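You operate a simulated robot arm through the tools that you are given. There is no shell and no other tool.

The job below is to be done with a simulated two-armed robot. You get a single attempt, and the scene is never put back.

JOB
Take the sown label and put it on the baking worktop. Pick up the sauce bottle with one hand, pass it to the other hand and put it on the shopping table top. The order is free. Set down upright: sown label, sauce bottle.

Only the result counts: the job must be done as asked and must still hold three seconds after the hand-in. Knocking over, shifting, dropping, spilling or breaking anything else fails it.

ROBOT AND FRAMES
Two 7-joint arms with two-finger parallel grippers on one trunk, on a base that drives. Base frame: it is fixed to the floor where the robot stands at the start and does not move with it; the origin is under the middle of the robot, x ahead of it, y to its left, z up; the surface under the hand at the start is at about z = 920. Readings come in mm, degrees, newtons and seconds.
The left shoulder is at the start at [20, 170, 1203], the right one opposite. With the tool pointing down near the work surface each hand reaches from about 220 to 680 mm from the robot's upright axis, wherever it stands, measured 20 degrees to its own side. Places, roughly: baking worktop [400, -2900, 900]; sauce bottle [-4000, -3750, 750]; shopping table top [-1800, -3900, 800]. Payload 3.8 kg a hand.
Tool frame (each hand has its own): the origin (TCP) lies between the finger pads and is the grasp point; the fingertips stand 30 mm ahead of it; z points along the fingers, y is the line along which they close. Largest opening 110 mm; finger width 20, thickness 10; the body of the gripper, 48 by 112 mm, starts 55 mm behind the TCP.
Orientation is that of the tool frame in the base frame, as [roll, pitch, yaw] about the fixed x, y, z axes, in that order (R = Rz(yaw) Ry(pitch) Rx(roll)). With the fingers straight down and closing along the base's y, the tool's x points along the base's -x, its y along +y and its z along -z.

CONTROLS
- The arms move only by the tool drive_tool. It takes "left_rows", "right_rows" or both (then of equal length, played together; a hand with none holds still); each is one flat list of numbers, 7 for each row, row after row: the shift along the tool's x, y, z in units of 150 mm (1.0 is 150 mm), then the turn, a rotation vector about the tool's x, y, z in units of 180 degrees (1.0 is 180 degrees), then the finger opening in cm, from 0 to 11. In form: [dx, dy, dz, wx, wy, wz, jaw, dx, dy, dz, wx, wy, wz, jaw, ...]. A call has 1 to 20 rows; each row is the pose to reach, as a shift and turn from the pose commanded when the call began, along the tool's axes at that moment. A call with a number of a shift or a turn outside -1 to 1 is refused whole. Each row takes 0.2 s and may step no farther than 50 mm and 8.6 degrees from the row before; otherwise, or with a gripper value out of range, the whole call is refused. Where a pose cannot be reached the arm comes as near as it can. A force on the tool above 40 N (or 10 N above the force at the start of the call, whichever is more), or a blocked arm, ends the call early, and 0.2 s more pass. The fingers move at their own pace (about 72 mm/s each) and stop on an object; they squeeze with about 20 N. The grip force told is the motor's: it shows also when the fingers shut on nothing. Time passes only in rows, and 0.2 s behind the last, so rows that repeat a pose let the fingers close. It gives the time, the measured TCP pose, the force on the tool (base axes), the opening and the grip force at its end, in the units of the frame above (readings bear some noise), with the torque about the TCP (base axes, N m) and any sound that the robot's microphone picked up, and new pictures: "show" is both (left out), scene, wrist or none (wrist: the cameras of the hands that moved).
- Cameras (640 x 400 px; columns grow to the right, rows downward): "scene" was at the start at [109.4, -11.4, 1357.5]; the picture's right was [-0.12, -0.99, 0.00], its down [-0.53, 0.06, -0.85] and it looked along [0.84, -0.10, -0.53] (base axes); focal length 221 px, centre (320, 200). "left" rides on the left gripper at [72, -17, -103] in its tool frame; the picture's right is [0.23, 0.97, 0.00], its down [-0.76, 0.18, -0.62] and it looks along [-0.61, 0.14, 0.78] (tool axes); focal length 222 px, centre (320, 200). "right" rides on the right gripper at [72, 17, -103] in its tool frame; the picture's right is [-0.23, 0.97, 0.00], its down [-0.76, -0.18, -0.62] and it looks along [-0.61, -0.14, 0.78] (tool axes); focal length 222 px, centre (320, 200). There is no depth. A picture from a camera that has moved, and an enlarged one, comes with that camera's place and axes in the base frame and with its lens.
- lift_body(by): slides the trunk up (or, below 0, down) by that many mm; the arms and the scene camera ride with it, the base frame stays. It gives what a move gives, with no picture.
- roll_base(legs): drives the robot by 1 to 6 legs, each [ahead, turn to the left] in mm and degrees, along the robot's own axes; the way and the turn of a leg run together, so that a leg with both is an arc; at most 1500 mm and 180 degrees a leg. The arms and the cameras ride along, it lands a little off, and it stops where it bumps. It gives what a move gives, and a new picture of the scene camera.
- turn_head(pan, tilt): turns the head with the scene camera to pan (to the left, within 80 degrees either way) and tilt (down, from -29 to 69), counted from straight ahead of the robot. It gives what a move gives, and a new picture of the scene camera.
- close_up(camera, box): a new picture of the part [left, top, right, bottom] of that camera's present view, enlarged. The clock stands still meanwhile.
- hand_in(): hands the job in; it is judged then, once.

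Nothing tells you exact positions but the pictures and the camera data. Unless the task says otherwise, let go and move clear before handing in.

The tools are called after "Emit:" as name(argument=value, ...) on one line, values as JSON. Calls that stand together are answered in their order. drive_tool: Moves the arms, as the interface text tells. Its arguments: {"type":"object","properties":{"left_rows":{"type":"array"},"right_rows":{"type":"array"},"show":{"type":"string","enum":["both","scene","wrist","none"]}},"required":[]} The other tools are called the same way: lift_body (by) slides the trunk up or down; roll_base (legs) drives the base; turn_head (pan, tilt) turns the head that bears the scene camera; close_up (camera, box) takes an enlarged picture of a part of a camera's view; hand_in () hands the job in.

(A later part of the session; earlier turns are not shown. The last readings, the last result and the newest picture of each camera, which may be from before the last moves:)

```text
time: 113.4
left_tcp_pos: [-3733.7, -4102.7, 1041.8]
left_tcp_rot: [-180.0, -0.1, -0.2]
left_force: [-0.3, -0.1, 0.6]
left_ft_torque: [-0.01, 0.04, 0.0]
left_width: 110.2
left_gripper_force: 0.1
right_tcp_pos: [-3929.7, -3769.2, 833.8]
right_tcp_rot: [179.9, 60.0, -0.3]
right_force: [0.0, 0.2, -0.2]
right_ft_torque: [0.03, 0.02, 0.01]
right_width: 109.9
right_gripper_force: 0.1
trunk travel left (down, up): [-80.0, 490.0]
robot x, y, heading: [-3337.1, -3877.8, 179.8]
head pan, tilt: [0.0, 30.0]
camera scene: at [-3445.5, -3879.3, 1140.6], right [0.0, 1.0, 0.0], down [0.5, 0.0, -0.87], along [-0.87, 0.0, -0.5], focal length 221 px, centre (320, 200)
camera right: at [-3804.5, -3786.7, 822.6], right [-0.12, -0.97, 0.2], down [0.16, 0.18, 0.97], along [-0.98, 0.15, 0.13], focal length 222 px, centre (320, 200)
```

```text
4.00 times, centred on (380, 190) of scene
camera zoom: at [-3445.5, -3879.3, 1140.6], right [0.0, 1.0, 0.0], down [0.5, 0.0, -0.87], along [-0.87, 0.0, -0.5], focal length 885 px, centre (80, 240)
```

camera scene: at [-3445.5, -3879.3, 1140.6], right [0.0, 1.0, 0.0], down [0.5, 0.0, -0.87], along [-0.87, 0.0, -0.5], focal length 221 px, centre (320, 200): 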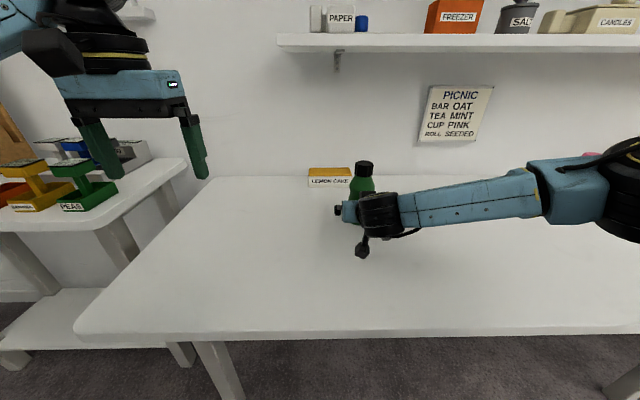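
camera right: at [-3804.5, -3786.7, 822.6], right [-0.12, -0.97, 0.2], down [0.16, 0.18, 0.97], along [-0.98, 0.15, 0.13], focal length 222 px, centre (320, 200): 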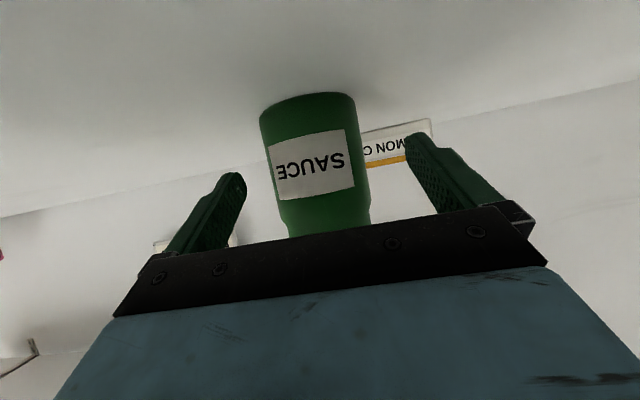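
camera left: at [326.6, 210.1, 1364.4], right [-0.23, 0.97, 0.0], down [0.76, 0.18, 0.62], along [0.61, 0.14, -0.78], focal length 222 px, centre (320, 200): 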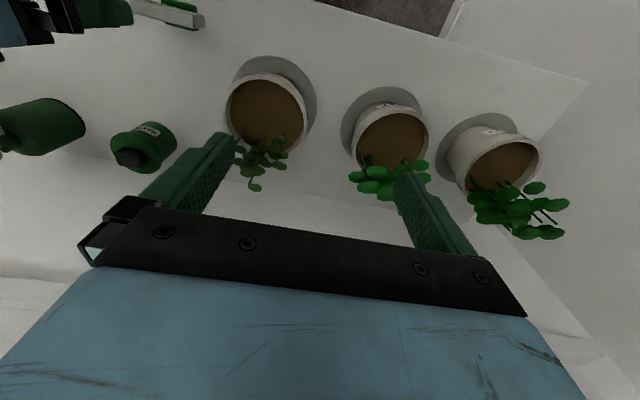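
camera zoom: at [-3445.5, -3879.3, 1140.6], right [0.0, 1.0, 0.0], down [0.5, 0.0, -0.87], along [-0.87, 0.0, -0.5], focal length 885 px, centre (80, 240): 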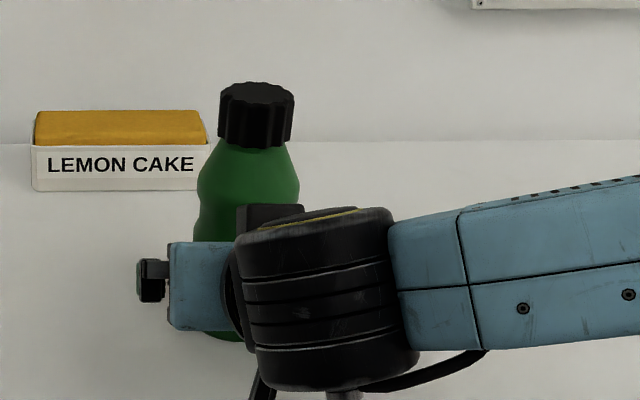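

The bottle axis seems about x≈-3960. I'll advance 20 mm more and close.

Emit:
drive_tool(right_rows=[-0.033, 0, 0.058, 0, 0, 0, 11, -0.067, 0, 0.115, 0, 0, 0, 11, -0.067, 0, 0.115, 0, 0, 0, 9.5, -0.067, 0, 0.115, 0, 0, 0, 8.2, -0.067, 0, 0.115, 0, 0, 0, 7.2, -0.067, 0, 0.115, 0, 0, 0, 5.5, -0.067, 0, 0.115, 0, 0, 0, 5.5])

Emit:
close_up(camera="scene", box=[300, 140, 460, 240])

```text
time: 115.0
left_tcp_pos: [-3734.2, -4102.7, 1042.0]
left_tcp_rot: [-180.0, 0.0, -0.3]
left_force: [0.4, -0.5, -0.1]
left_ft_torque: [-0.02, 0.01, 0.01]
left_width: 109.8
left_gripper_force: 0.0
right_tcp_pos: [-3950.6, -3769.3, 833.1]
right_tcp_rot: [-180.0, 60.0, -0.3]
right_force: [0.7, -1.2, 0.9]
right_ft_torque: [0.0, -0.01, 0.01]
right_width: 65.0
right_gripper_force: 19.6
trunk travel left (down, up): [-80.0, 490.0]
robot x, y, heading: [-3333.4, -3879.0, 179.9]
head pan, tilt: [0.0, 30.0]
camera scene: at [-3445.6, -3879.3, 1140.6], right [0.0, 1.0, 0.0], down [0.5, 0.0, -0.87], along [-0.87, 0.0, -0.5], focal length 221 px, centre (320, 200)
camera right: at [-3825.3, -3786.7, 823.4], right [-0.12, -0.97, 0.2], down [0.16, 0.18, 0.97], along [-0.98, 0.15, 0.13], focal length 222 px, centre (320, 200)
```

scene: 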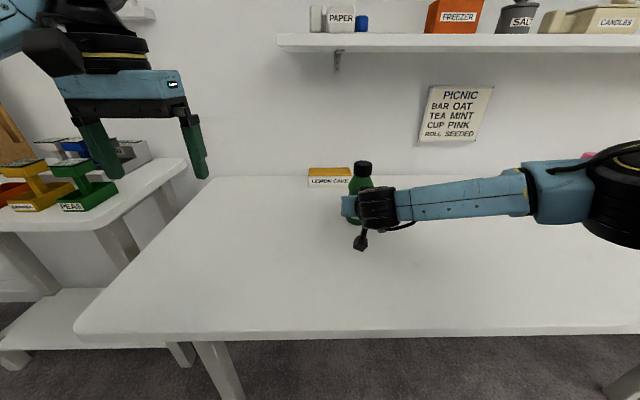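
right: 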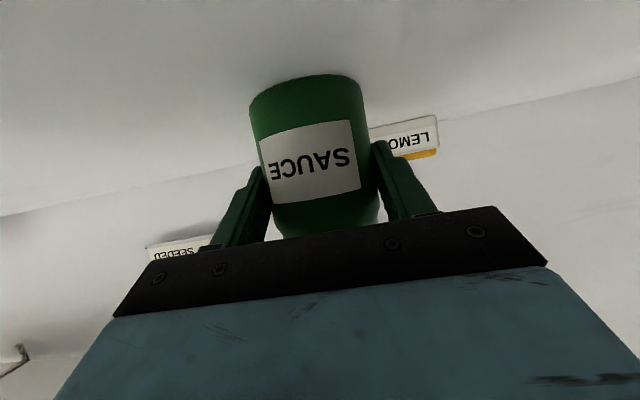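

```text
4.00 times, centred on (380, 190) of scene
camera zoom: at [-3445.6, -3879.3, 1140.6], right [0.0, 1.0, 0.0], down [0.5, 0.0, -0.87], along [-0.87, 0.0, -0.5], focal length 885 px, centre (80, 240)
```

zoom: 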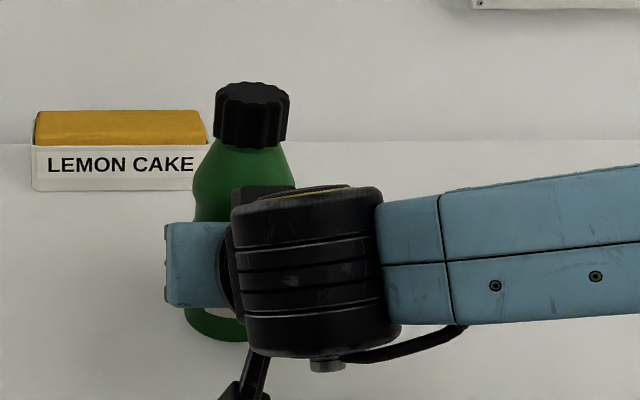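

The bottle is gripped at 65 mm with 20 N. I'll lift it straight up 60 mm slowly and check it stays upright.

Emit:
drive_tool(right_rows=[-0.058, 0, -0.033, 0, 0, 0, 5.5, -0.115, 0, -0.067, 0, 0, 0, 5.5, -0.231, 0, -0.133, 0, 0, 0, 5.5, -0.346, 0, -0.2, 0, 0, 0, 5.5, -0.346, 0, -0.2, 0, 0, 0, 5.5])

Emit:
close_up(camera="scene", box=[300, 120, 460, 220])

```text
time: 116.2
left_tcp_pos: [-3733.8, -4103.7, 1041.2]
left_tcp_rot: [179.9, 0.0, -0.2]
left_force: [0.4, 0.9, 0.4]
left_ft_torque: [-0.03, -0.03, -0.01]
left_width: 110.2
left_gripper_force: 0.1
right_tcp_pos: [-3949.8, -3769.1, 894.1]
right_tcp_rot: [-180.0, 60.0, -0.3]
right_force: [-0.7, 0.5, -0.6]
right_ft_torque: [-0.01, -0.03, 0.0]
right_width: 64.3
right_gripper_force: 19.9
trunk travel left (down, up): [-80.0, 490.0]
robot x, y, heading: [-3336.8, -3876.9, 180.1]
head pan, tilt: [0.0, 30.0]
camera scene: at [-3445.6, -3879.3, 1140.6], right [0.0, 1.0, 0.0], down [0.5, 0.0, -0.87], along [-0.87, 0.0, -0.5], focal length 221 px, centre (320, 200)
camera right: at [-3825.5, -3786.2, 883.2], right [-0.12, -0.97, 0.2], down [0.16, 0.18, 0.97], along [-0.98, 0.15, 0.13], focal length 222 px, centre (320, 200)
```

scene: 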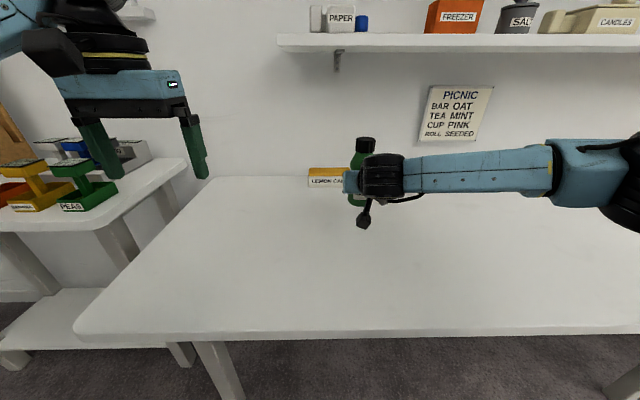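
right: 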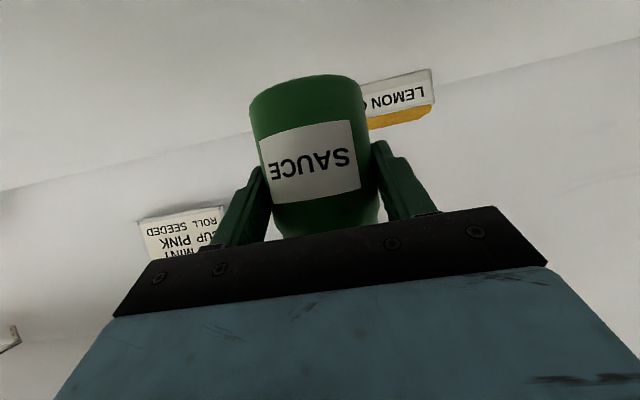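

```text
4.00 times, centred on (380, 170) of scene
camera zoom: at [-3445.6, -3879.3, 1140.6], right [0.0, 1.0, 0.0], down [0.5, 0.0, -0.87], along [-0.87, 0.0, -0.5], focal length 885 px, centre (80, 320)
```

zoom: 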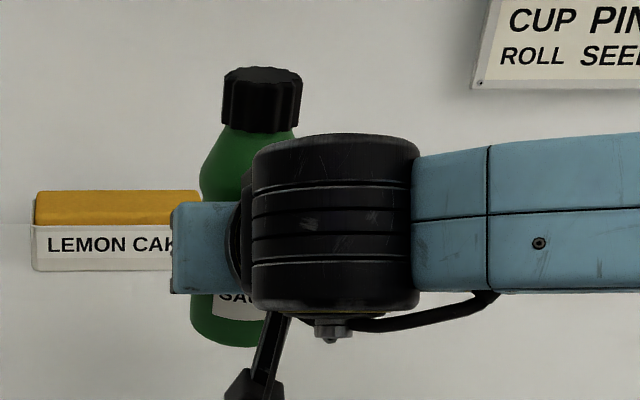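

The bottle is held firmly and upright. I'll raise the trunk and back away from the table for the handover.

Emit:
lift_body(by=220)

Emit:
roll_base(legs=[[-460, 0]])

Emit:
drive_tool(right_rows=[0.126, 0.15, -0.052, 0, 0, 0, 5.5, 0.253, 0.3, -0.104, 0, 0, 0, 5.5, 0.379, 0.45, -0.157, 0, 0, 0, 5.5, 0.505, 0.6, -0.209, 0, 0, 0, 5.5])

```text
time: 118.5
left_tcp_pos: [-3732.7, -4103.1, 1261.4]
left_tcp_rot: [-180.0, 0.0, -0.2]
left_force: [-0.2, 0.2, 0.7]
left_ft_torque: [0.02, -0.02, -0.01]
left_width: 109.9
left_gripper_force: 0.0
right_tcp_pos: [-3950.9, -3769.0, 1113.5]
right_tcp_rot: [-180.0, 59.9, -0.2]
right_force: [0.2, 0.2, -1.0]
right_ft_torque: [0.0, 0.0, 0.0]
right_width: 64.8
right_gripper_force: 20.3
trunk travel left (down, up): [-300.0, 270.0]
robot x, y, heading: [-3331.9, -3876.3, 179.7]
head pan, tilt: [0.0, 30.0]
```

```text
time: 121.3
left_tcp_pos: [-3270.9, -4106.3, 1260.7]
left_tcp_rot: [180.0, 0.0, 0.2]
left_force: [-0.8, -0.7, 0.5]
left_ft_torque: [-0.02, 0.04, -0.05]
left_width: 110.0
left_gripper_force: 0.3
right_tcp_pos: [-3489.5, -3774.5, 1114.0]
right_tcp_rot: [179.9, 59.9, 0.0]
right_force: [0.2, 0.0, -0.8]
right_ft_torque: [0.03, -0.01, 0.01]
right_width: 64.7
right_gripper_force: 19.5
trunk travel left (down, up): [-300.0, 270.0]
robot x, y, heading: [-2875.1, -3878.5, 179.9]
head pan, tilt: [0.0, 30.0]
camera scene: at [-2984.1, -3881.0, 1360.6], right [0.0, 1.0, 0.0], down [0.5, 0.0, -0.87], along [-0.87, 0.0, -0.5], focal length 221 px, centre (320, 200)
```

scene: 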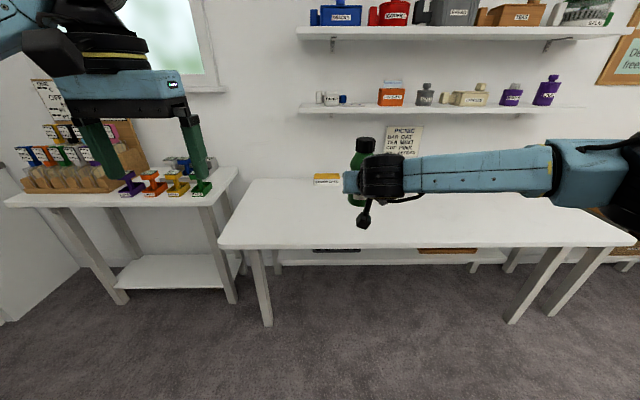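

```text
time: 122.3
left_tcp_pos: [-3271.4, -4106.4, 1260.3]
left_tcp_rot: [-179.9, 0.0, 0.1]
left_force: [0.8, 0.2, 0.2]
left_ft_torque: [-0.01, 0.0, -0.03]
left_width: 109.9
left_gripper_force: 0.1
right_tcp_pos: [-3426.6, -3862.9, 1062.4]
right_tcp_rot: [180.0, 59.8, -0.1]
right_force: [0.0, 0.7, -0.7]
right_ft_torque: [0.0, -0.01, 0.01]
right_width: 64.7
right_gripper_force: 20.0
trunk travel left (down, up): [-300.0, 270.0]
robot x, y, heading: [-2871.9, -3880.5, 179.8]
head pan, tilt: [0.0, 30.0]
camera scene: at [-2984.6, -3881.5, 1360.6], right [0.0, 1.0, 0.0], down [0.5, 0.0, -0.87], along [-0.87, 0.0, -0.5], focal length 221 px, centre (320, 200)
camera right: at [-3300.3, -3879.9, 1052.3], right [-0.11, -0.97, 0.2], down [0.16, 0.18, 0.97], along [-0.98, 0.14, 0.13], focal length 222 px, centre (320, 200)
```

scene: 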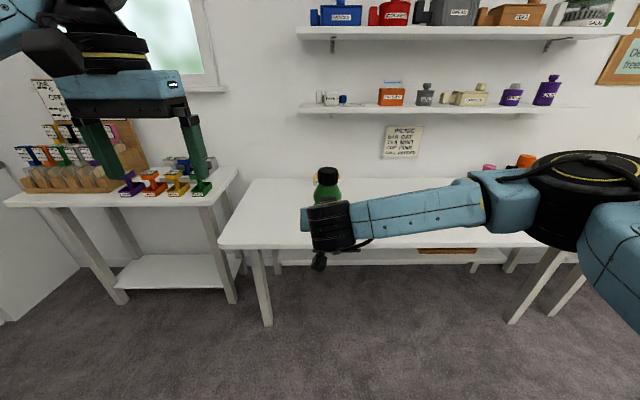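
right: 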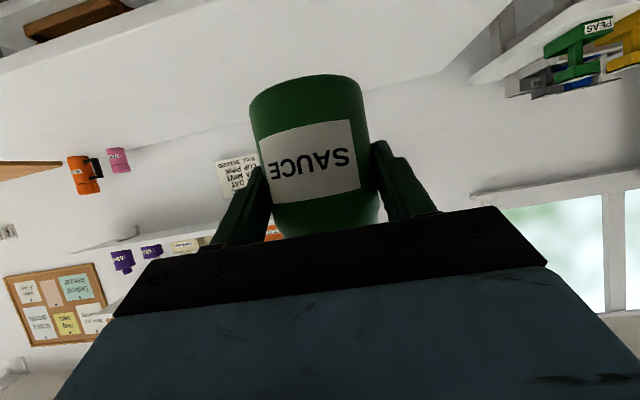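

Another step back and down to bring the bottle to about 490 mm ahead, centred.

Emit:
drive_tool(right_rows=[0.126, 0.05, -0.052, 0, 0, 0, 5.5, 0.253, 0.1, -0.104, 0, 0, 0, 5.5, 0.379, 0.15, -0.157, 0, 0, 0, 5.5, 0.505, 0.2, -0.209, 0, 0, 0, 5.5, 0.505, 0.2, -0.209, 0, 0, 0, 5.5])

Emit:
close_up(camera="scene", box=[220, 140, 380, 240])

```text
time: 123.5
left_tcp_pos: [-3271.4, -4106.0, 1260.9]
left_tcp_rot: [179.9, 0.0, 0.0]
left_force: [-0.2, -0.7, -0.2]
left_ft_torque: [0.02, 0.0, -0.01]
left_width: 110.1
left_gripper_force: 0.0
right_tcp_pos: [-3359.6, -3890.6, 1013.9]
right_tcp_rot: [179.9, 59.9, 0.0]
right_force: [0.6, 0.5, -0.4]
right_ft_torque: [0.02, -0.01, 0.03]
right_width: 64.8
right_gripper_force: 19.9
trunk travel left (down, up): [-300.0, 270.0]
robot x, y, heading: [-2872.7, -3883.4, 180.1]
head pan, tilt: [0.0, 30.0]
camera scene: at [-2984.7, -3880.8, 1360.6], right [0.0, 1.0, 0.0], down [0.5, 0.0, -0.87], along [-0.87, 0.0, -0.5], focal length 221 px, centre (320, 200)
camera right: at [-3234.7, -3908.5, 1002.8], right [-0.11, -0.97, 0.2], down [0.16, 0.18, 0.97], along [-0.98, 0.14, 0.13], focal length 222 px, centre (320, 200)
```

scene: 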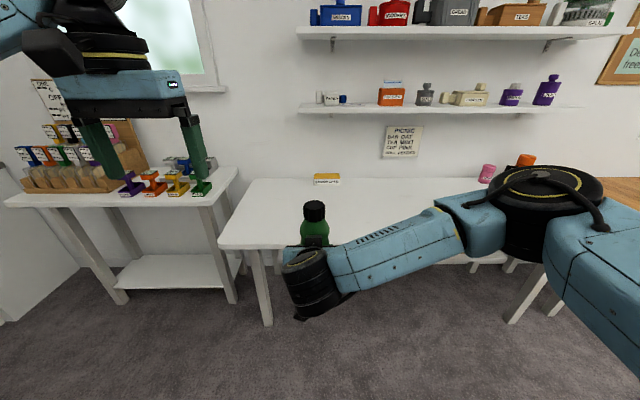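
right: 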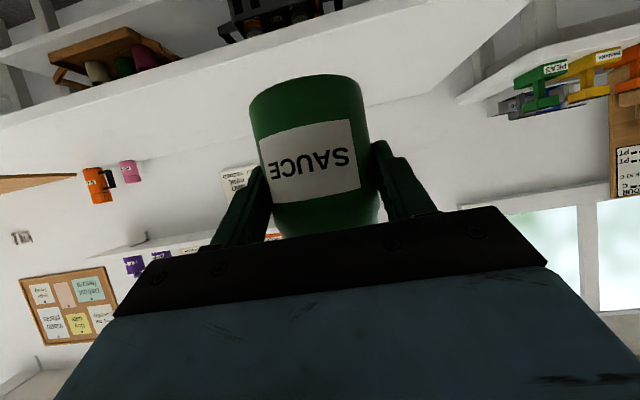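

```text
4.00 times, centred on (300, 190) of scene
camera zoom: at [-2984.7, -3880.8, 1360.6], right [0.0, 1.0, 0.0], down [0.5, 0.0, -0.87], along [-0.87, 0.0, -0.5], focal length 885 px, centre (400, 240)
```

zoom: 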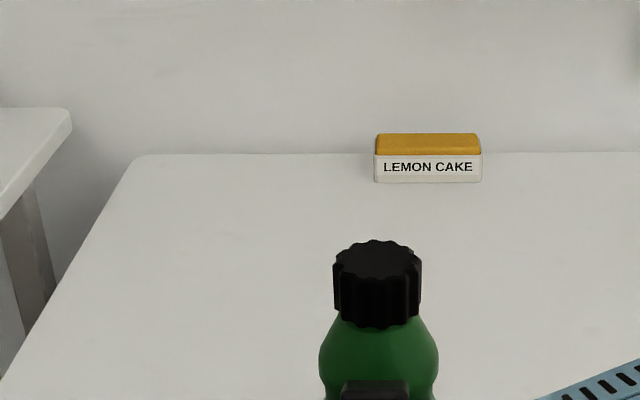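

The cap top is at about [-3371, -3892, 1127], 45 mm wide and 27 mm tall. I'll bring the left hand over it, pointing down.

Emit:
drive_tool(left_rows=[-0.1, -0.2, 0, 0, 0, 0, 11, -0.2, -0.4, 0, 0, 0, 0, 11, -0.3, -0.6, 0, 0, 0, 0, 11, -0.4, -0.8, 0, 0, 0, 0, 11], show="none")

Emit:
drive_tool(left_rows=[-0.09, -0.21, 0, 0, 0, 0, 11, -0.18, -0.42, 0, 0, 0, 0, 11, -0.267, -0.627, 0, 0, 0, 0, 11, -0.267, -0.627, 0, 0, 0, 0, 11])

```text
time: 124.5
left_tcp_pos: [-3333.4, -3983.9, 1263.3]
left_tcp_rot: [179.9, 0.0, 0.1]
left_force: [-0.3, 0.6, -0.5]
left_ft_torque: [-0.02, -0.03, 0.0]
left_width: 109.9
left_gripper_force: 0.1
right_tcp_pos: [-3360.8, -3890.8, 1013.7]
right_tcp_rot: [179.9, 60.0, -0.1]
right_force: [-0.1, -0.7, -1.2]
right_ft_torque: [0.0, 0.0, 0.01]
right_width: 65.0
right_gripper_force: 20.2
trunk travel left (down, up): [-300.0, 270.0]
robot x, y, heading: [-2869.6, -3882.2, 180.1]
head pan, tilt: [0.0, 30.0]
```

```text
time: 125.5
left_tcp_pos: [-3372.8, -3893.3, 1261.5]
left_tcp_rot: [180.0, 0.0, 0.3]
left_force: [0.3, -0.1, -0.1]
left_ft_torque: [0.01, 0.03, 0.01]
left_width: 109.9
left_gripper_force: 0.1
right_tcp_pos: [-3360.1, -3892.7, 1013.0]
right_tcp_rot: [-179.9, 59.9, 0.1]
right_force: [0.2, 1.3, -2.3]
right_ft_torque: [0.03, -0.02, 0.0]
right_width: 64.8
right_gripper_force: 20.2
trunk travel left (down, up): [-300.0, 270.0]
robot x, y, heading: [-2875.4, -3878.7, -179.9]
head pan, tilt: [0.0, 30.0]
camera scene: at [-2984.5, -3882.1, 1360.6], right [0.0, 1.0, 0.0], down [0.5, 0.0, -0.87], along [-0.87, 0.0, -0.5], focal length 221 px, centre (320, 200)
camera left: at [-3300.1, -3876.4, 1365.1], right [0.23, -0.97, 0.0], down [-0.76, -0.18, 0.62], along [-0.61, -0.14, -0.78], focal length 222 px, centre (320, 200)
```

scene: 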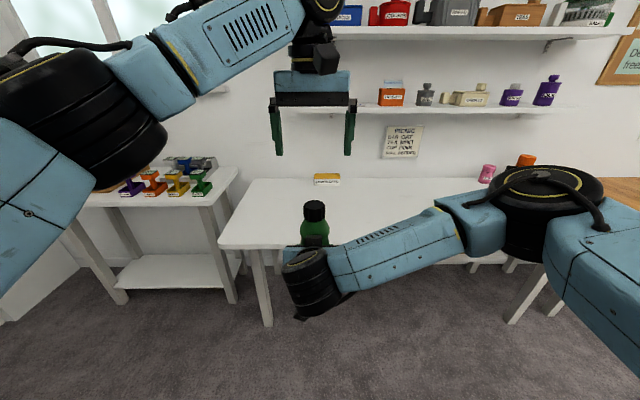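
left: 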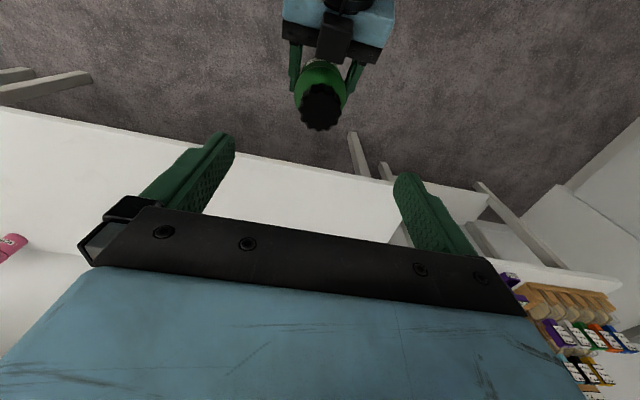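

The left view confirms the cap at about [-3369, -3892]. I'll descend so the tips are just above the cap and check.

Emit:
drive_tool(left_rows=[0, 0, 0.2, 0, 0, 0, 11, 0.01, 0, 0.4, 0, 0, 0, 11, 0.02, 0, 0.6, 0, 0, 0, 11, 0.02, 0, 0.6, 0, 0, 0, 11])

Emit:
close_up(camera="scene", box=[220, 130, 420, 255])

```text
time: 126.5
left_tcp_pos: [-3370.7, -3891.8, 1172.0]
left_tcp_rot: [180.0, 0.2, 0.1]
left_force: [-0.1, -0.2, -0.8]
left_ft_torque: [0.02, 0.01, -0.01]
left_width: 110.0
left_gripper_force: 0.1
right_tcp_pos: [-3360.1, -3891.8, 1013.4]
right_tcp_rot: [180.0, 60.1, 0.0]
right_force: [-0.5, 0.0, -1.3]
right_ft_torque: [-0.01, 0.01, 0.0]
right_width: 64.9
right_gripper_force: 20.0
trunk travel left (down, up): [-300.0, 270.0]
robot x, y, heading: [-2869.6, -3879.3, 180.0]
head pan, tilt: [0.0, 30.0]
camera scene: at [-2984.3, -3880.8, 1360.6], right [0.0, 1.0, 0.0], down [0.5, 0.0, -0.87], along [-0.87, 0.0, -0.5], focal length 221 px, centre (320, 200)
camera left: at [-3297.7, -3875.3, 1275.4], right [0.23, -0.97, 0.0], down [-0.76, -0.18, 0.62], along [-0.61, -0.14, -0.78], focal length 222 px, centre (320, 200)
```

scene: 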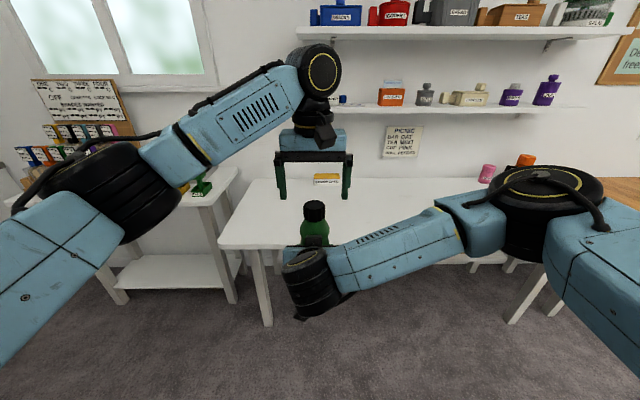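
left: 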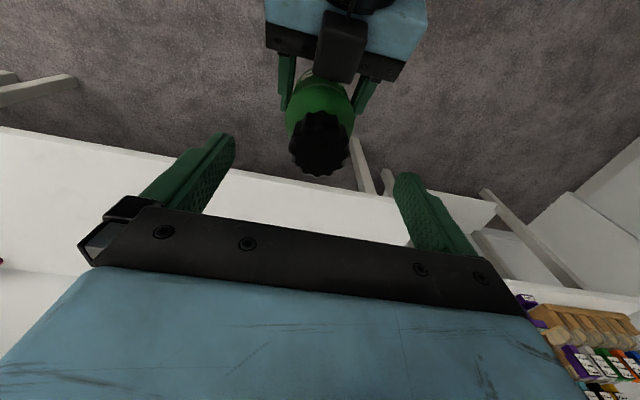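

```text
3.20 times, centred on (320, 192) of scene
camera zoom: at [-2984.3, -3880.8, 1360.6], right [0.0, 1.0, 0.0], down [0.5, 0.0, -0.87], along [-0.87, 0.0, -0.5], focal length 708 px, centre (320, 224)
```

zoom: 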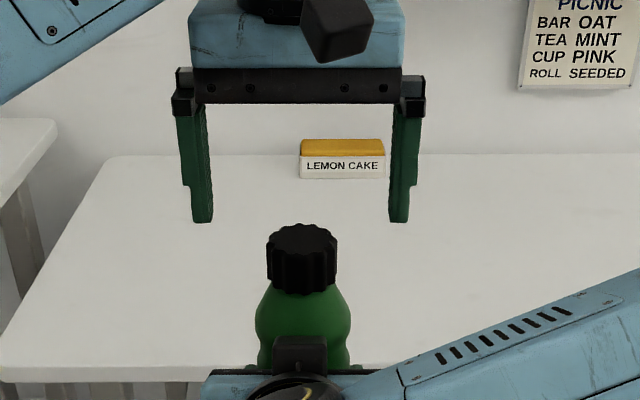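

Well centred. I'll descend to the cap (tips just below its lower rim) and close the left hand.

Emit:
drive_tool(left_rows=[0, 0, 0.1, 0, 0, 0, 11, 0, 0, 0.2, 0, 0, 0, 11, 0, 0, 0.293, 0, 0, 0, 11, 0, 0, 0.293, 0, 0, 0, 11])

Emit:
close_up(camera="scene", box=[220, 130, 420, 255])

```text
time: 127.5
left_tcp_pos: [-3369.7, -3890.5, 1127.4]
left_tcp_rot: [179.9, 0.0, 0.2]
left_force: [0.4, -0.1, -0.1]
left_ft_torque: [0.04, 0.01, -0.01]
left_width: 109.8
left_gripper_force: 0.1
right_tcp_pos: [-3359.7, -3890.7, 1014.0]
right_tcp_rot: [-180.0, 60.0, 0.0]
right_force: [0.5, 0.4, -1.6]
right_ft_torque: [0.01, -0.02, 0.0]
right_width: 64.7
right_gripper_force: 20.5
trunk travel left (down, up): [-300.0, 270.0]
robot x, y, heading: [-2871.1, -3879.8, 179.9]
head pan, tilt: [0.0, 30.0]
camera scene: at [-2984.5, -3881.0, 1360.6], right [0.0, 1.0, 0.0], down [0.5, 0.0, -0.87], along [-0.87, 0.0, -0.5], focal length 221 px, centre (320, 200)
camera left: at [-3297.2, -3874.5, 1232.3], right [0.23, -0.97, 0.0], down [-0.76, -0.18, 0.62], along [-0.61, -0.14, -0.78], focal length 222 px, centre (320, 200)
```

scene: 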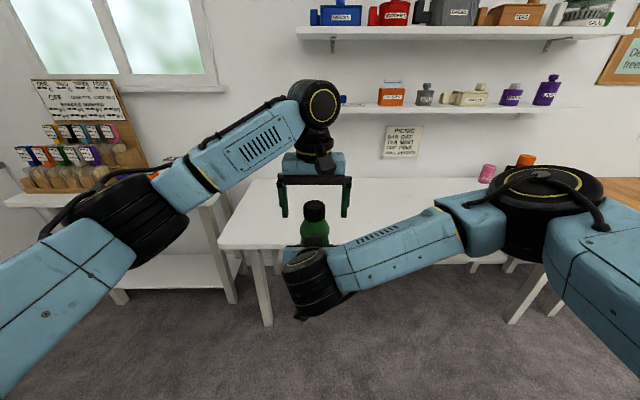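
left: 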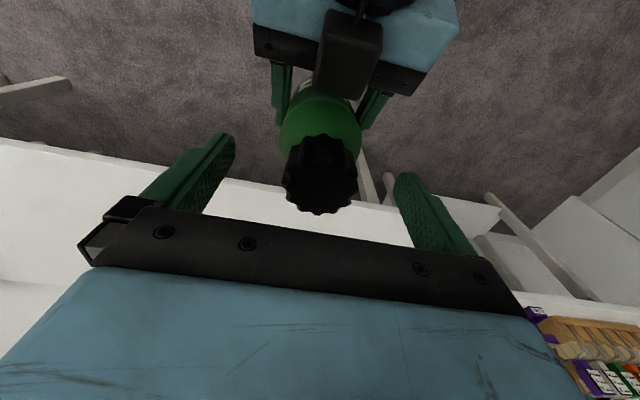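

```text
3.20 times, centred on (320, 192) of scene
camera zoom: at [-2984.5, -3881.0, 1360.6], right [0.0, 1.0, 0.0], down [0.5, 0.0, -0.87], along [-0.87, 0.0, -0.5], focal length 708 px, centre (320, 224)
```

zoom: 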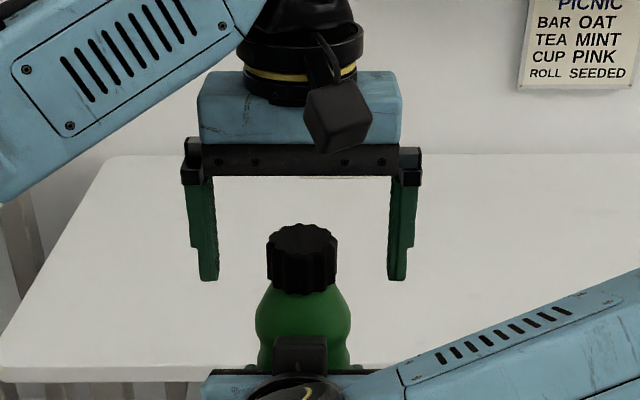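

Aligned. Closing the left hand on the cap.

Emit:
drive_tool(left_rows=[0.02, 0, 0.01, 0, 0, 0, 9, 0.02, 0, 0.01, 0, 0, 0, 7, 0.02, 0, 0.01, 0, 0, 0, 5.5, 0.02, 0, 0.01, 0, 0, 0, 4.5, 0.02, 0, 0.01, 0, 0, 0, 3.5, 0.02, 0, 0.01, 0, 0, 0, 3.5])

Emit:
close_up(camera="scene", box=[220, 130, 420, 255])

```text
time: 128.9
left_tcp_pos: [-3367.3, -3892.1, 1127.7]
left_tcp_rot: [180.0, 0.0, 0.1]
left_force: [0.9, 1.8, -0.3]
left_ft_torque: [0.0, -0.04, 0.04]
left_width: 42.7
left_gripper_force: 20.3
right_tcp_pos: [-3361.0, -3892.6, 1014.1]
right_tcp_rot: [180.0, 60.0, 0.0]
right_force: [-1.3, -1.9, 0.0]
right_ft_torque: [0.21, -0.06, 0.02]
right_width: 64.5
right_gripper_force: 19.8
trunk travel left (down, up): [-300.0, 270.0]
robot x, y, heading: [-2872.7, -3881.0, 179.8]
head pan, tilt: [0.0, 30.0]
camera scene: at [-2984.6, -3881.0, 1360.6], right [0.0, 1.0, 0.0], down [0.5, 0.0, -0.87], along [-0.87, 0.0, -0.5], focal length 221 px, centre (320, 200)
camera left: at [-3294.9, -3875.3, 1230.7], right [0.23, -0.97, 0.0], down [-0.76, -0.18, 0.62], along [-0.61, -0.14, -0.78], focal length 222 px, centre (320, 200)
```

scene: 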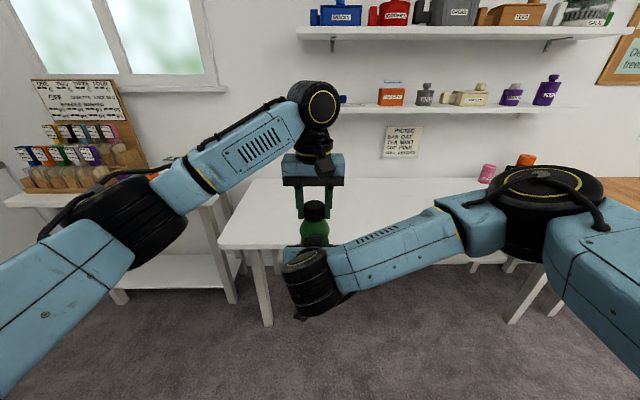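
left: 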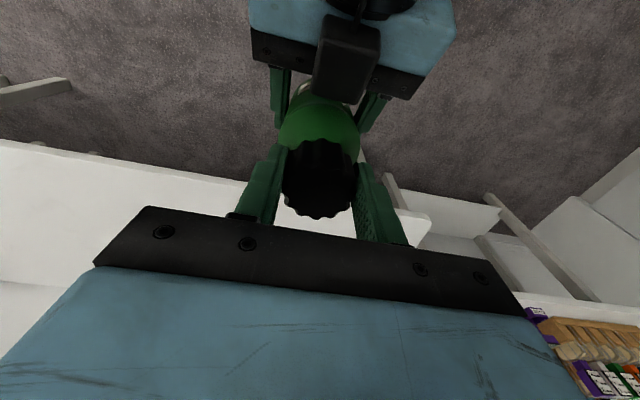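

```text
3.20 times, centred on (320, 192) of scene
camera zoom: at [-2984.6, -3881.0, 1360.6], right [0.0, 1.0, 0.0], down [0.5, 0.0, -0.87], along [-0.87, 0.0, -0.5], focal length 708 px, centre (320, 224)
```

zoom: 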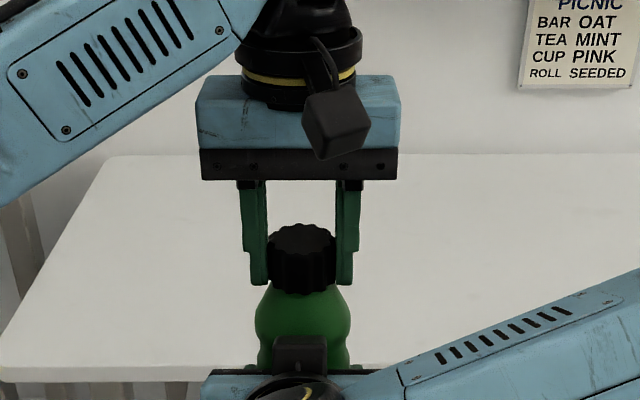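

The left hand holds the cap firmly. I'll open the right hand and draw it straight back.

Emit:
drive_tool(right_rows=[0, 0, 0, 0, 0, 0, 8, 0, 0, 0, 0, 0, 0, 9.5, 0, 0, 0, 0, 0, 0, 11, 0, 0, 0, 0, 0, 0, 11])

Emit:
close_up(camera="scene", box=[220, 130, 420, 255])

```text
time: 129.9
left_tcp_pos: [-3366.9, -3892.5, 1128.0]
left_tcp_rot: [-180.0, -0.1, 0.0]
left_force: [-0.1, 0.5, -1.6]
left_ft_torque: [-0.01, -0.01, 0.04]
left_width: 42.8
left_gripper_force: 19.6
right_tcp_pos: [-3359.6, -3891.4, 1012.1]
right_tcp_rot: [179.9, 60.0, 0.0]
right_force: [0.0, 0.1, 0.8]
right_ft_torque: [-0.01, 0.01, 0.0]
right_width: 110.0
right_gripper_force: 0.1
trunk travel left (down, up): [-300.0, 270.0]
robot x, y, heading: [-2872.3, -3881.1, 179.9]
head pan, tilt: [0.0, 30.0]
camera scene: at [-2984.6, -3881.0, 1360.6], right [0.0, 1.0, 0.0], down [0.5, 0.0, -0.87], along [-0.87, 0.0, -0.5], focal length 221 px, centre (320, 200)
camera right: at [-3234.9, -3908.4, 1003.0], right [-0.11, -0.97, 0.2], down [0.16, 0.18, 0.97], along [-0.98, 0.14, 0.13], focal length 222 px, centre (320, 200)
```

scene: 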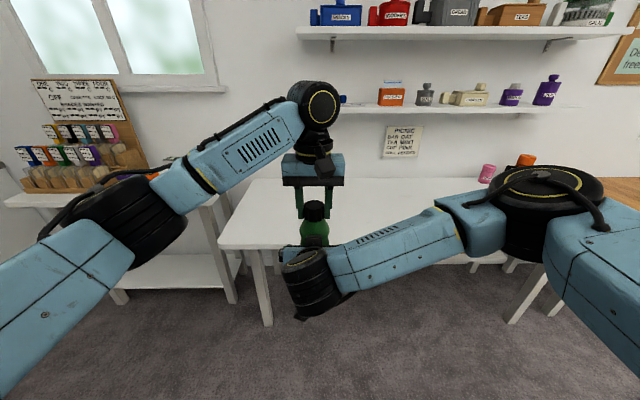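
right: 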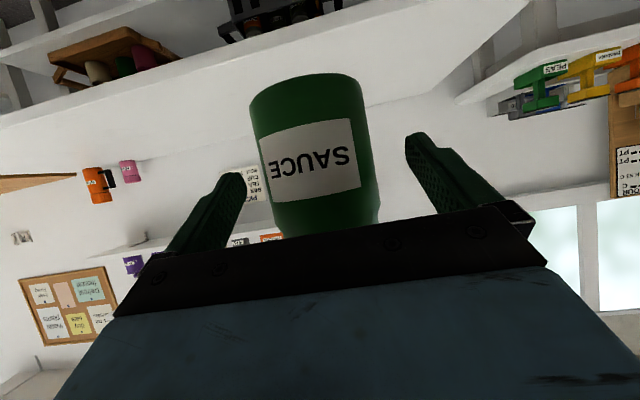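

```text
3.20 times, centred on (320, 192) of scene
camera zoom: at [-2984.6, -3881.0, 1360.6], right [0.0, 1.0, 0.0], down [0.5, 0.0, -0.87], along [-0.87, 0.0, -0.5], focal length 708 px, centre (320, 224)
```

zoom: 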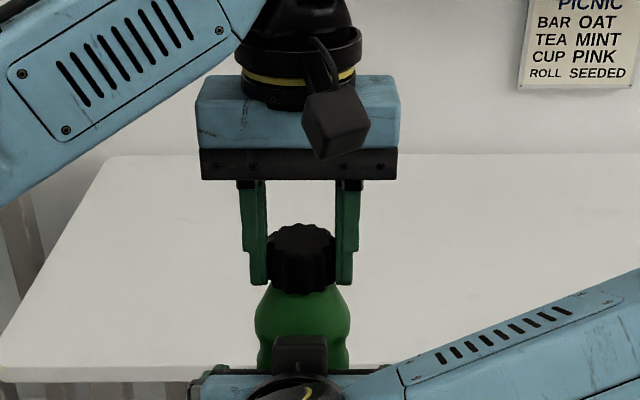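

The bottle hangs steady from the left hand. Retract the right hand back and then to the right.

Emit:
drive_tool(right_rows=[0.083, 0, -0.144, 0, 0, 0, 11, 0.167, 0, -0.289, 0, 0, 0, 11, 0.25, 0, -0.433, 0, 0, 0, 11, 0.333, 0, -0.577, 0, 0, 0, 11, 0.333, -0.25, -0.577, 0, 0, 0, 11, 0.333, -0.5, -0.577, 0, 0, 0, 11, 0.333, -0.75, -0.577, 0, 0, 0, 11, 0.333, -1, -0.577, 0, 0, 0, 11])

```text
time: 131.7
left_tcp_pos: [-3366.1, -3890.6, 1126.5]
left_tcp_rot: [-179.9, 0.0, 0.0]
left_force: [-0.3, 0.1, -0.5]
left_ft_torque: [0.0, -0.02, 0.01]
left_width: 42.6
left_gripper_force: 20.4
right_tcp_pos: [-3264.0, -3742.7, 1013.4]
right_tcp_rot: [179.9, 60.0, -0.2]
right_force: [0.5, 0.1, 1.1]
right_ft_torque: [-0.03, 0.01, 0.03]
right_width: 110.1
right_gripper_force: 0.0
right hand out of reach, approached as far as the arm can: row 8
trunk travel left (down, up): [-300.0, 270.0]
robot x, y, heading: [-2873.7, -3882.9, 180.0]
head pan, tilt: [0.0, 30.0]
camera scene: at [-2984.4, -3880.1, 1360.6], right [0.0, 1.0, 0.0], down [0.5, 0.0, -0.87], along [-0.87, 0.0, -0.5], focal length 221 px, centre (320, 200)
camera right: at [-3138.6, -3759.6, 1002.7], right [-0.11, -0.97, 0.2], down [0.16, 0.18, 0.97], along [-0.98, 0.14, 0.13], focal length 222 px, centre (320, 200)
```

scene: 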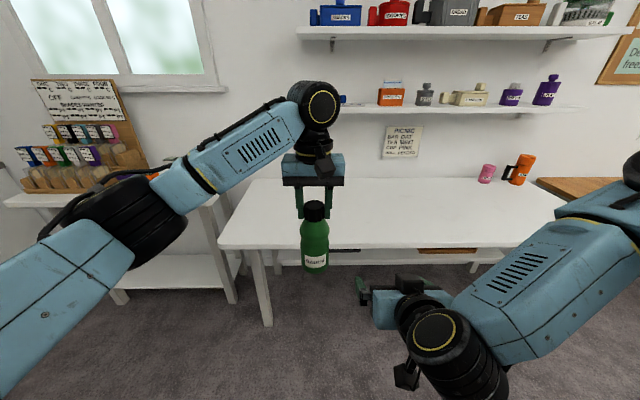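
right: 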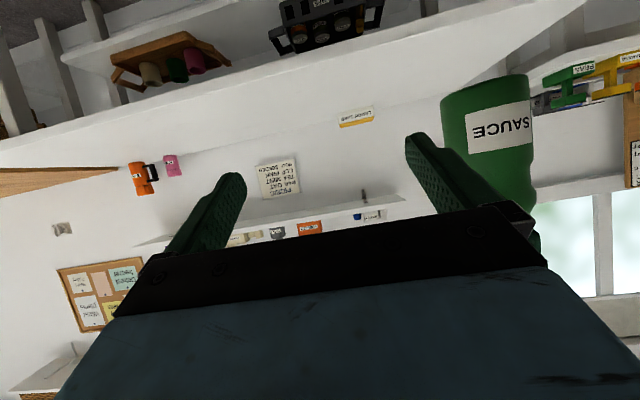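

Handover complete; the bottle hangs upright from the left hand. I'll raise the right hand and return it to pointing down, out of the way.

Emit:
drive_tool(right_rows=[-0.25, -0.05, -0.1, 0, 0, 0, 11, -0.5, -0.1, -0.25, 0, 0, 0, 11, -0.75, -0.1, -0.4, 0, 0, 0, 11, -1, -0.1, -0.5, 0, 0, 0, 11], show="none")

Emit:
drive_tool(right_rows=[-0.1, 0, 0, 0, 0.042, 0, 11, -0.2, 0, 0, 0, 0.084, 0, 11, -0.3, 0, 0, 0, 0.126, 0, 11, -0.4, 0, 0, 0, 0.168, 0, 11, -0.4, 0, 0, 0, 0.21, 0, 11, -0.4, 0, 0, 0, 0.252, 0, 11, -0.4, 0, 0, 0, 0.294, 0, 11, -0.4, 0, 0, 0, 0.333, 0, 11], show="scene")

```text
time: 132.7
left_tcp_pos: [-3365.7, -3891.4, 1128.0]
left_tcp_rot: [180.0, 0.1, 0.1]
left_force: [0.6, -0.4, -0.8]
left_ft_torque: [0.05, -0.01, -0.01]
left_width: 42.7
left_gripper_force: 20.1
right_tcp_pos: [-3276.9, -3731.6, 1182.2]
right_tcp_rot: [-179.9, 59.8, 0.2]
right_force: [-0.5, 1.5, -0.5]
right_ft_torque: [0.02, -0.02, -0.02]
right_width: 110.0
right_gripper_force: 0.1
right hand out of reach, approached as far as the arm can: row 1, 2, 3, 4
trunk travel left (down, up): [-300.0, 270.0]
robot x, y, heading: [-2871.3, -3877.2, 179.8]
head pan, tilt: [0.0, 30.0]
```

```text
time: 134.5
left_tcp_pos: [-3367.7, -3892.2, 1126.9]
left_tcp_rot: [-180.0, 0.1, 0.1]
left_force: [1.1, 0.0, -0.5]
left_ft_torque: [-0.02, -0.02, -0.04]
left_width: 42.5
left_gripper_force: 19.8
right_tcp_pos: [-3309.8, -3733.0, 1233.0]
right_tcp_rot: [180.0, -0.2, 0.0]
right_force: [-0.5, 0.0, -0.4]
right_ft_torque: [0.01, -0.04, 0.01]
right_width: 109.9
right_gripper_force: 0.1
trunk travel left (down, up): [-300.0, 270.0]
robot x, y, heading: [-2872.8, -3880.8, 180.0]
head pan, tilt: [0.0, 30.0]
camera scene: at [-2985.1, -3881.2, 1360.5], right [0.0, 1.0, 0.0], down [0.5, 0.0, -0.87], along [-0.87, 0.0, -0.5], focal length 221 px, centre (320, 200)
```

scene: 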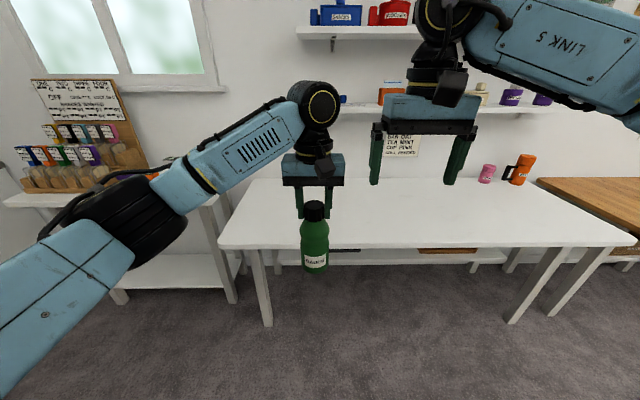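

Now I'll raise the trunk for clearance and drive back around to the shopping table's free long side, facing +y.

Emit:
lift_body(by=150)

Emit:
roll_base(legs=[[0, 90], [850, 0], [0, 90]])

```text
time: 136.2
left_tcp_pos: [-3367.5, -3891.9, 1276.0]
left_tcp_rot: [180.0, 0.0, 0.1]
left_force: [0.6, 0.2, -2.1]
left_ft_torque: [0.0, -0.07, 0.01]
left_width: 42.8
left_gripper_force: 19.8
right_tcp_pos: [-3308.9, -3732.5, 1383.1]
right_tcp_rot: [180.0, -0.1, 0.0]
right_force: [0.2, 0.6, -0.2]
right_ft_torque: [0.01, 0.0, -0.05]
right_width: 110.2
right_gripper_force: 0.0
trunk travel left (down, up): [-450.0, 120.0]
robot x, y, heading: [-2873.5, -3880.5, 180.1]
head pan, tilt: [0.0, 30.0]
```

```text
time: 148.5
left_tcp_pos: [-2359.6, -4708.2, 1277.1]
left_tcp_rot: [179.9, 0.0, -178.3]
left_force: [1.0, 0.4, -1.5]
left_ft_torque: [0.01, 0.02, 0.01]
left_width: 42.8
left_gripper_force: 19.7
right_tcp_pos: [-2412.9, -4868.7, 1384.4]
right_tcp_rot: [-180.0, 0.0, -178.4]
right_force: [-0.7, 0.1, 0.2]
right_ft_torque: [-0.03, -0.02, -0.02]
right_width: 110.0
right_gripper_force: 0.0
trunk travel left (down, up): [-450.0, 120.0]
robot x, y, heading: [-2852.8, -4734.8, 1.7]
head pan, tilt: [0.0, 30.0]
camera scene: at [-2742.2, -4732.4, 1510.6], right [0.03, -1.0, 0.0], down [-0.5, -0.01, -0.87], along [0.87, 0.03, -0.5], focal length 221 px, centre (320, 200)
```

scene: 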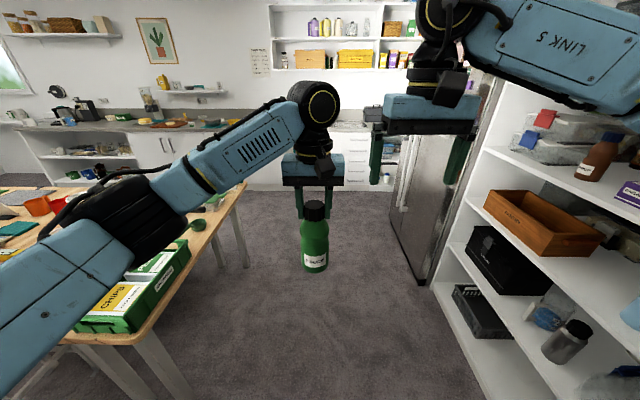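

All clear. Driving along the passage to the middle of the shopping table and turning to face it.

Emit:
roll_base(legs=[[1100, -1.7], [0, 90]])

Emit:
turn_head(pan=0, tilt=45)

Emit:
close_up(camera="right", box=[0, 0, 640, 400])

Emit:
close_up(camera="left", box=[0, 0, 640, 400])

```text
time: 158.0
left_tcp_pos: [-1779.9, -4211.4, 1277.4]
left_tcp_rot: [180.0, -0.1, -87.9]
left_force: [-0.5, -0.2, -1.5]
left_ft_torque: [-0.03, -0.01, 0.02]
left_width: 42.7
left_gripper_force: 19.7
right_tcp_pos: [-1618.4, -4264.3, 1383.6]
right_tcp_rot: [-180.0, 0.1, -87.9]
right_force: [-0.2, 0.1, -0.2]
right_ft_torque: [0.03, -0.03, 0.03]
right_width: 110.1
right_gripper_force: 0.1
trunk travel left (down, up): [-450.0, 120.0]
robot x, y, heading: [-1752.4, -4704.2, 92.2]
head pan, tilt: [0.0, 30.0]
camera scene: at [-1754.4, -4595.2, 1510.6], right [1.0, 0.04, 0.0], down [0.02, -0.5, -0.87], along [-0.03, 0.87, -0.5], focal length 221 px, centre (320, 200)
```

scene: 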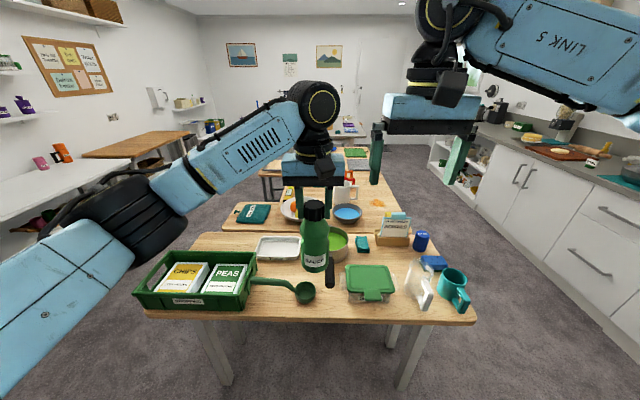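

```text
time: 158.8
left_tcp_pos: [-1779.0, -4211.8, 1277.8]
left_tcp_rot: [-180.0, 0.0, -87.9]
left_force: [0.5, 1.0, -0.4]
left_ft_torque: [-0.01, -0.01, 0.0]
left_width: 42.7
left_gripper_force: 20.4
right_tcp_pos: [-1619.3, -4264.6, 1383.3]
right_tcp_rot: [180.0, 0.1, -88.0]
right_force: [-1.4, 0.2, 0.7]
right_ft_torque: [0.01, 0.01, -0.01]
right_width: 109.7
right_gripper_force: 0.0
trunk travel left (down, up): [-450.0, 120.0]
robot x, y, heading: [-1747.8, -4705.9, 92.2]
head pan, tilt: [0.0, 45.0]
camera scene: at [-1753.9, -4604.4, 1488.0], right [1.0, 0.04, 0.0], down [0.03, -0.71, -0.71], along [-0.03, 0.71, -0.71], focal length 221 px, centre (320, 200)
```

scene: 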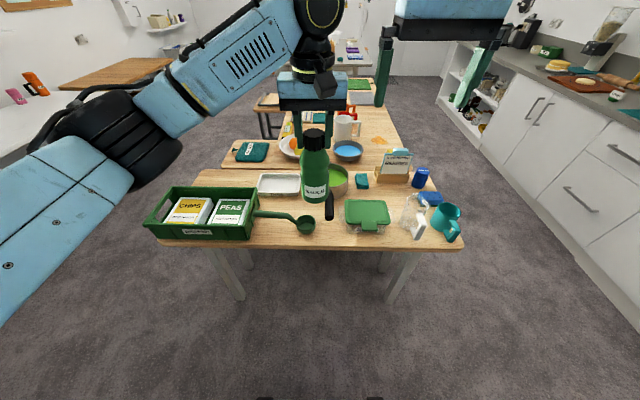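

```text
1.00 times, centred on (320, 200) of right (not enlarged: the box is as wide or as high as the picture)
camera zoom: at [-1633.2, -4336.8, 1487.4], right [-0.98, 0.19, 0.0], down [0.15, 0.77, 0.62], along [0.12, 0.61, -0.78], focal length 222 px, centre (320, 200)
```

zoom: 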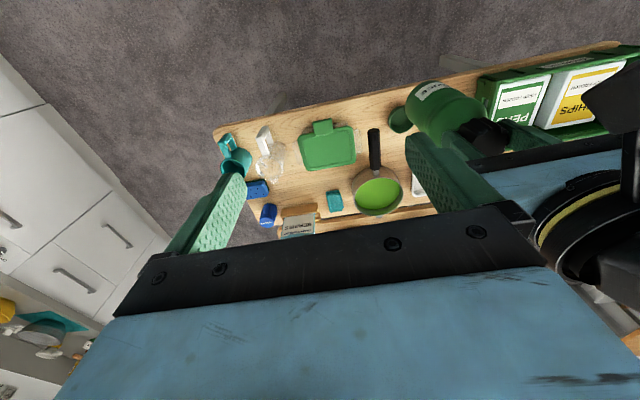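

```text
1.00 times, centred on (320, 200) of left (not enlarged: the box is as wide or as high as the picture)
camera zoom: at [-1759.9, -4284.1, 1380.7], right [-0.96, -0.26, 0.0], down [-0.21, 0.75, 0.62], along [-0.16, 0.6, -0.78], focal length 222 px, centre (320, 200)
```

zoom: 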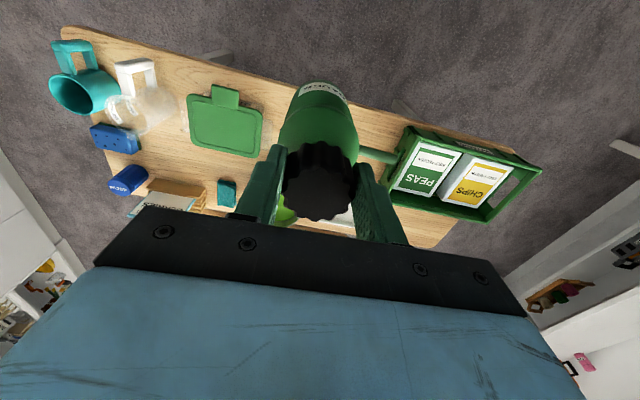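

Good view of the table from above. I'll zoom to find a free patch.

Emit:
close_up(camera="scene", box=[220, 150, 480, 260])

Emit:
close_up(camera="right", box=[200, 70, 520, 250])

Emit:
close_up(camera="left", box=[40, 20, 300, 240])

```text
2.46 times, centred on (350, 205) of scene
camera zoom: at [-1753.9, -4604.4, 1488.0], right [1.0, 0.04, 0.0], down [0.03, -0.71, -0.71], along [-0.03, 0.71, -0.71], focal length 544 px, centre (246, 188)
```

zoom: 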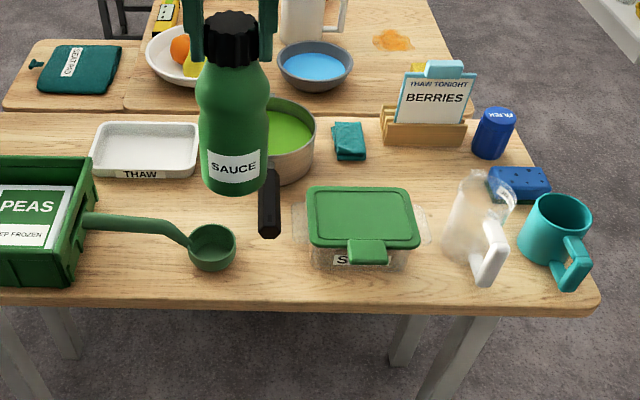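

```text
2.00 times, centred on (360, 160) of right
camera zoom: at [-1633.2, -4336.8, 1487.4], right [-0.98, 0.19, 0.0], down [0.15, 0.77, 0.62], along [0.12, 0.61, -0.78], focal length 444 px, centre (240, 280)
```

zoom: 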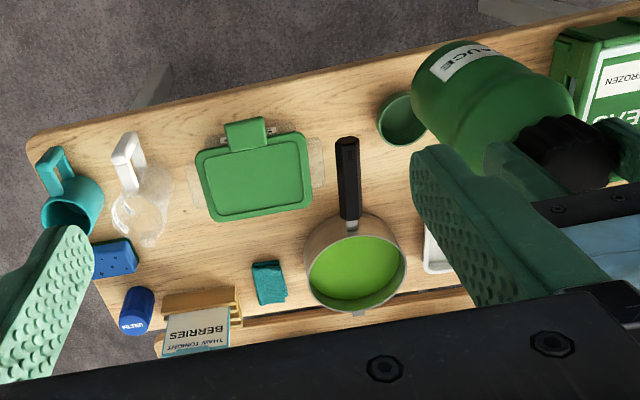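

```text
1.82 times, centred on (170, 130) of left
camera zoom: at [-1759.9, -4284.1, 1380.7], right [-0.96, -0.26, 0.0], down [-0.21, 0.75, 0.62], along [-0.16, 0.6, -0.78], focal length 404 px, centre (593, 327)
```

zoom: 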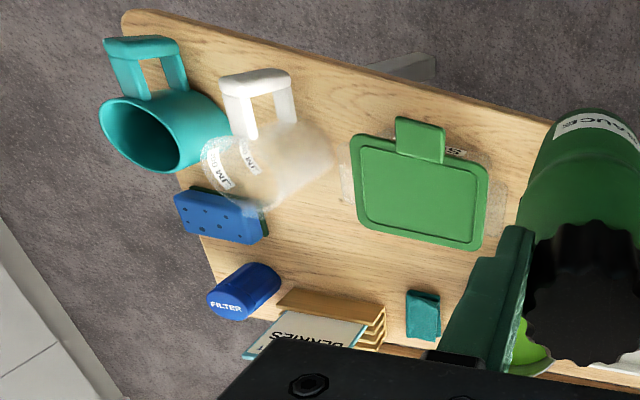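

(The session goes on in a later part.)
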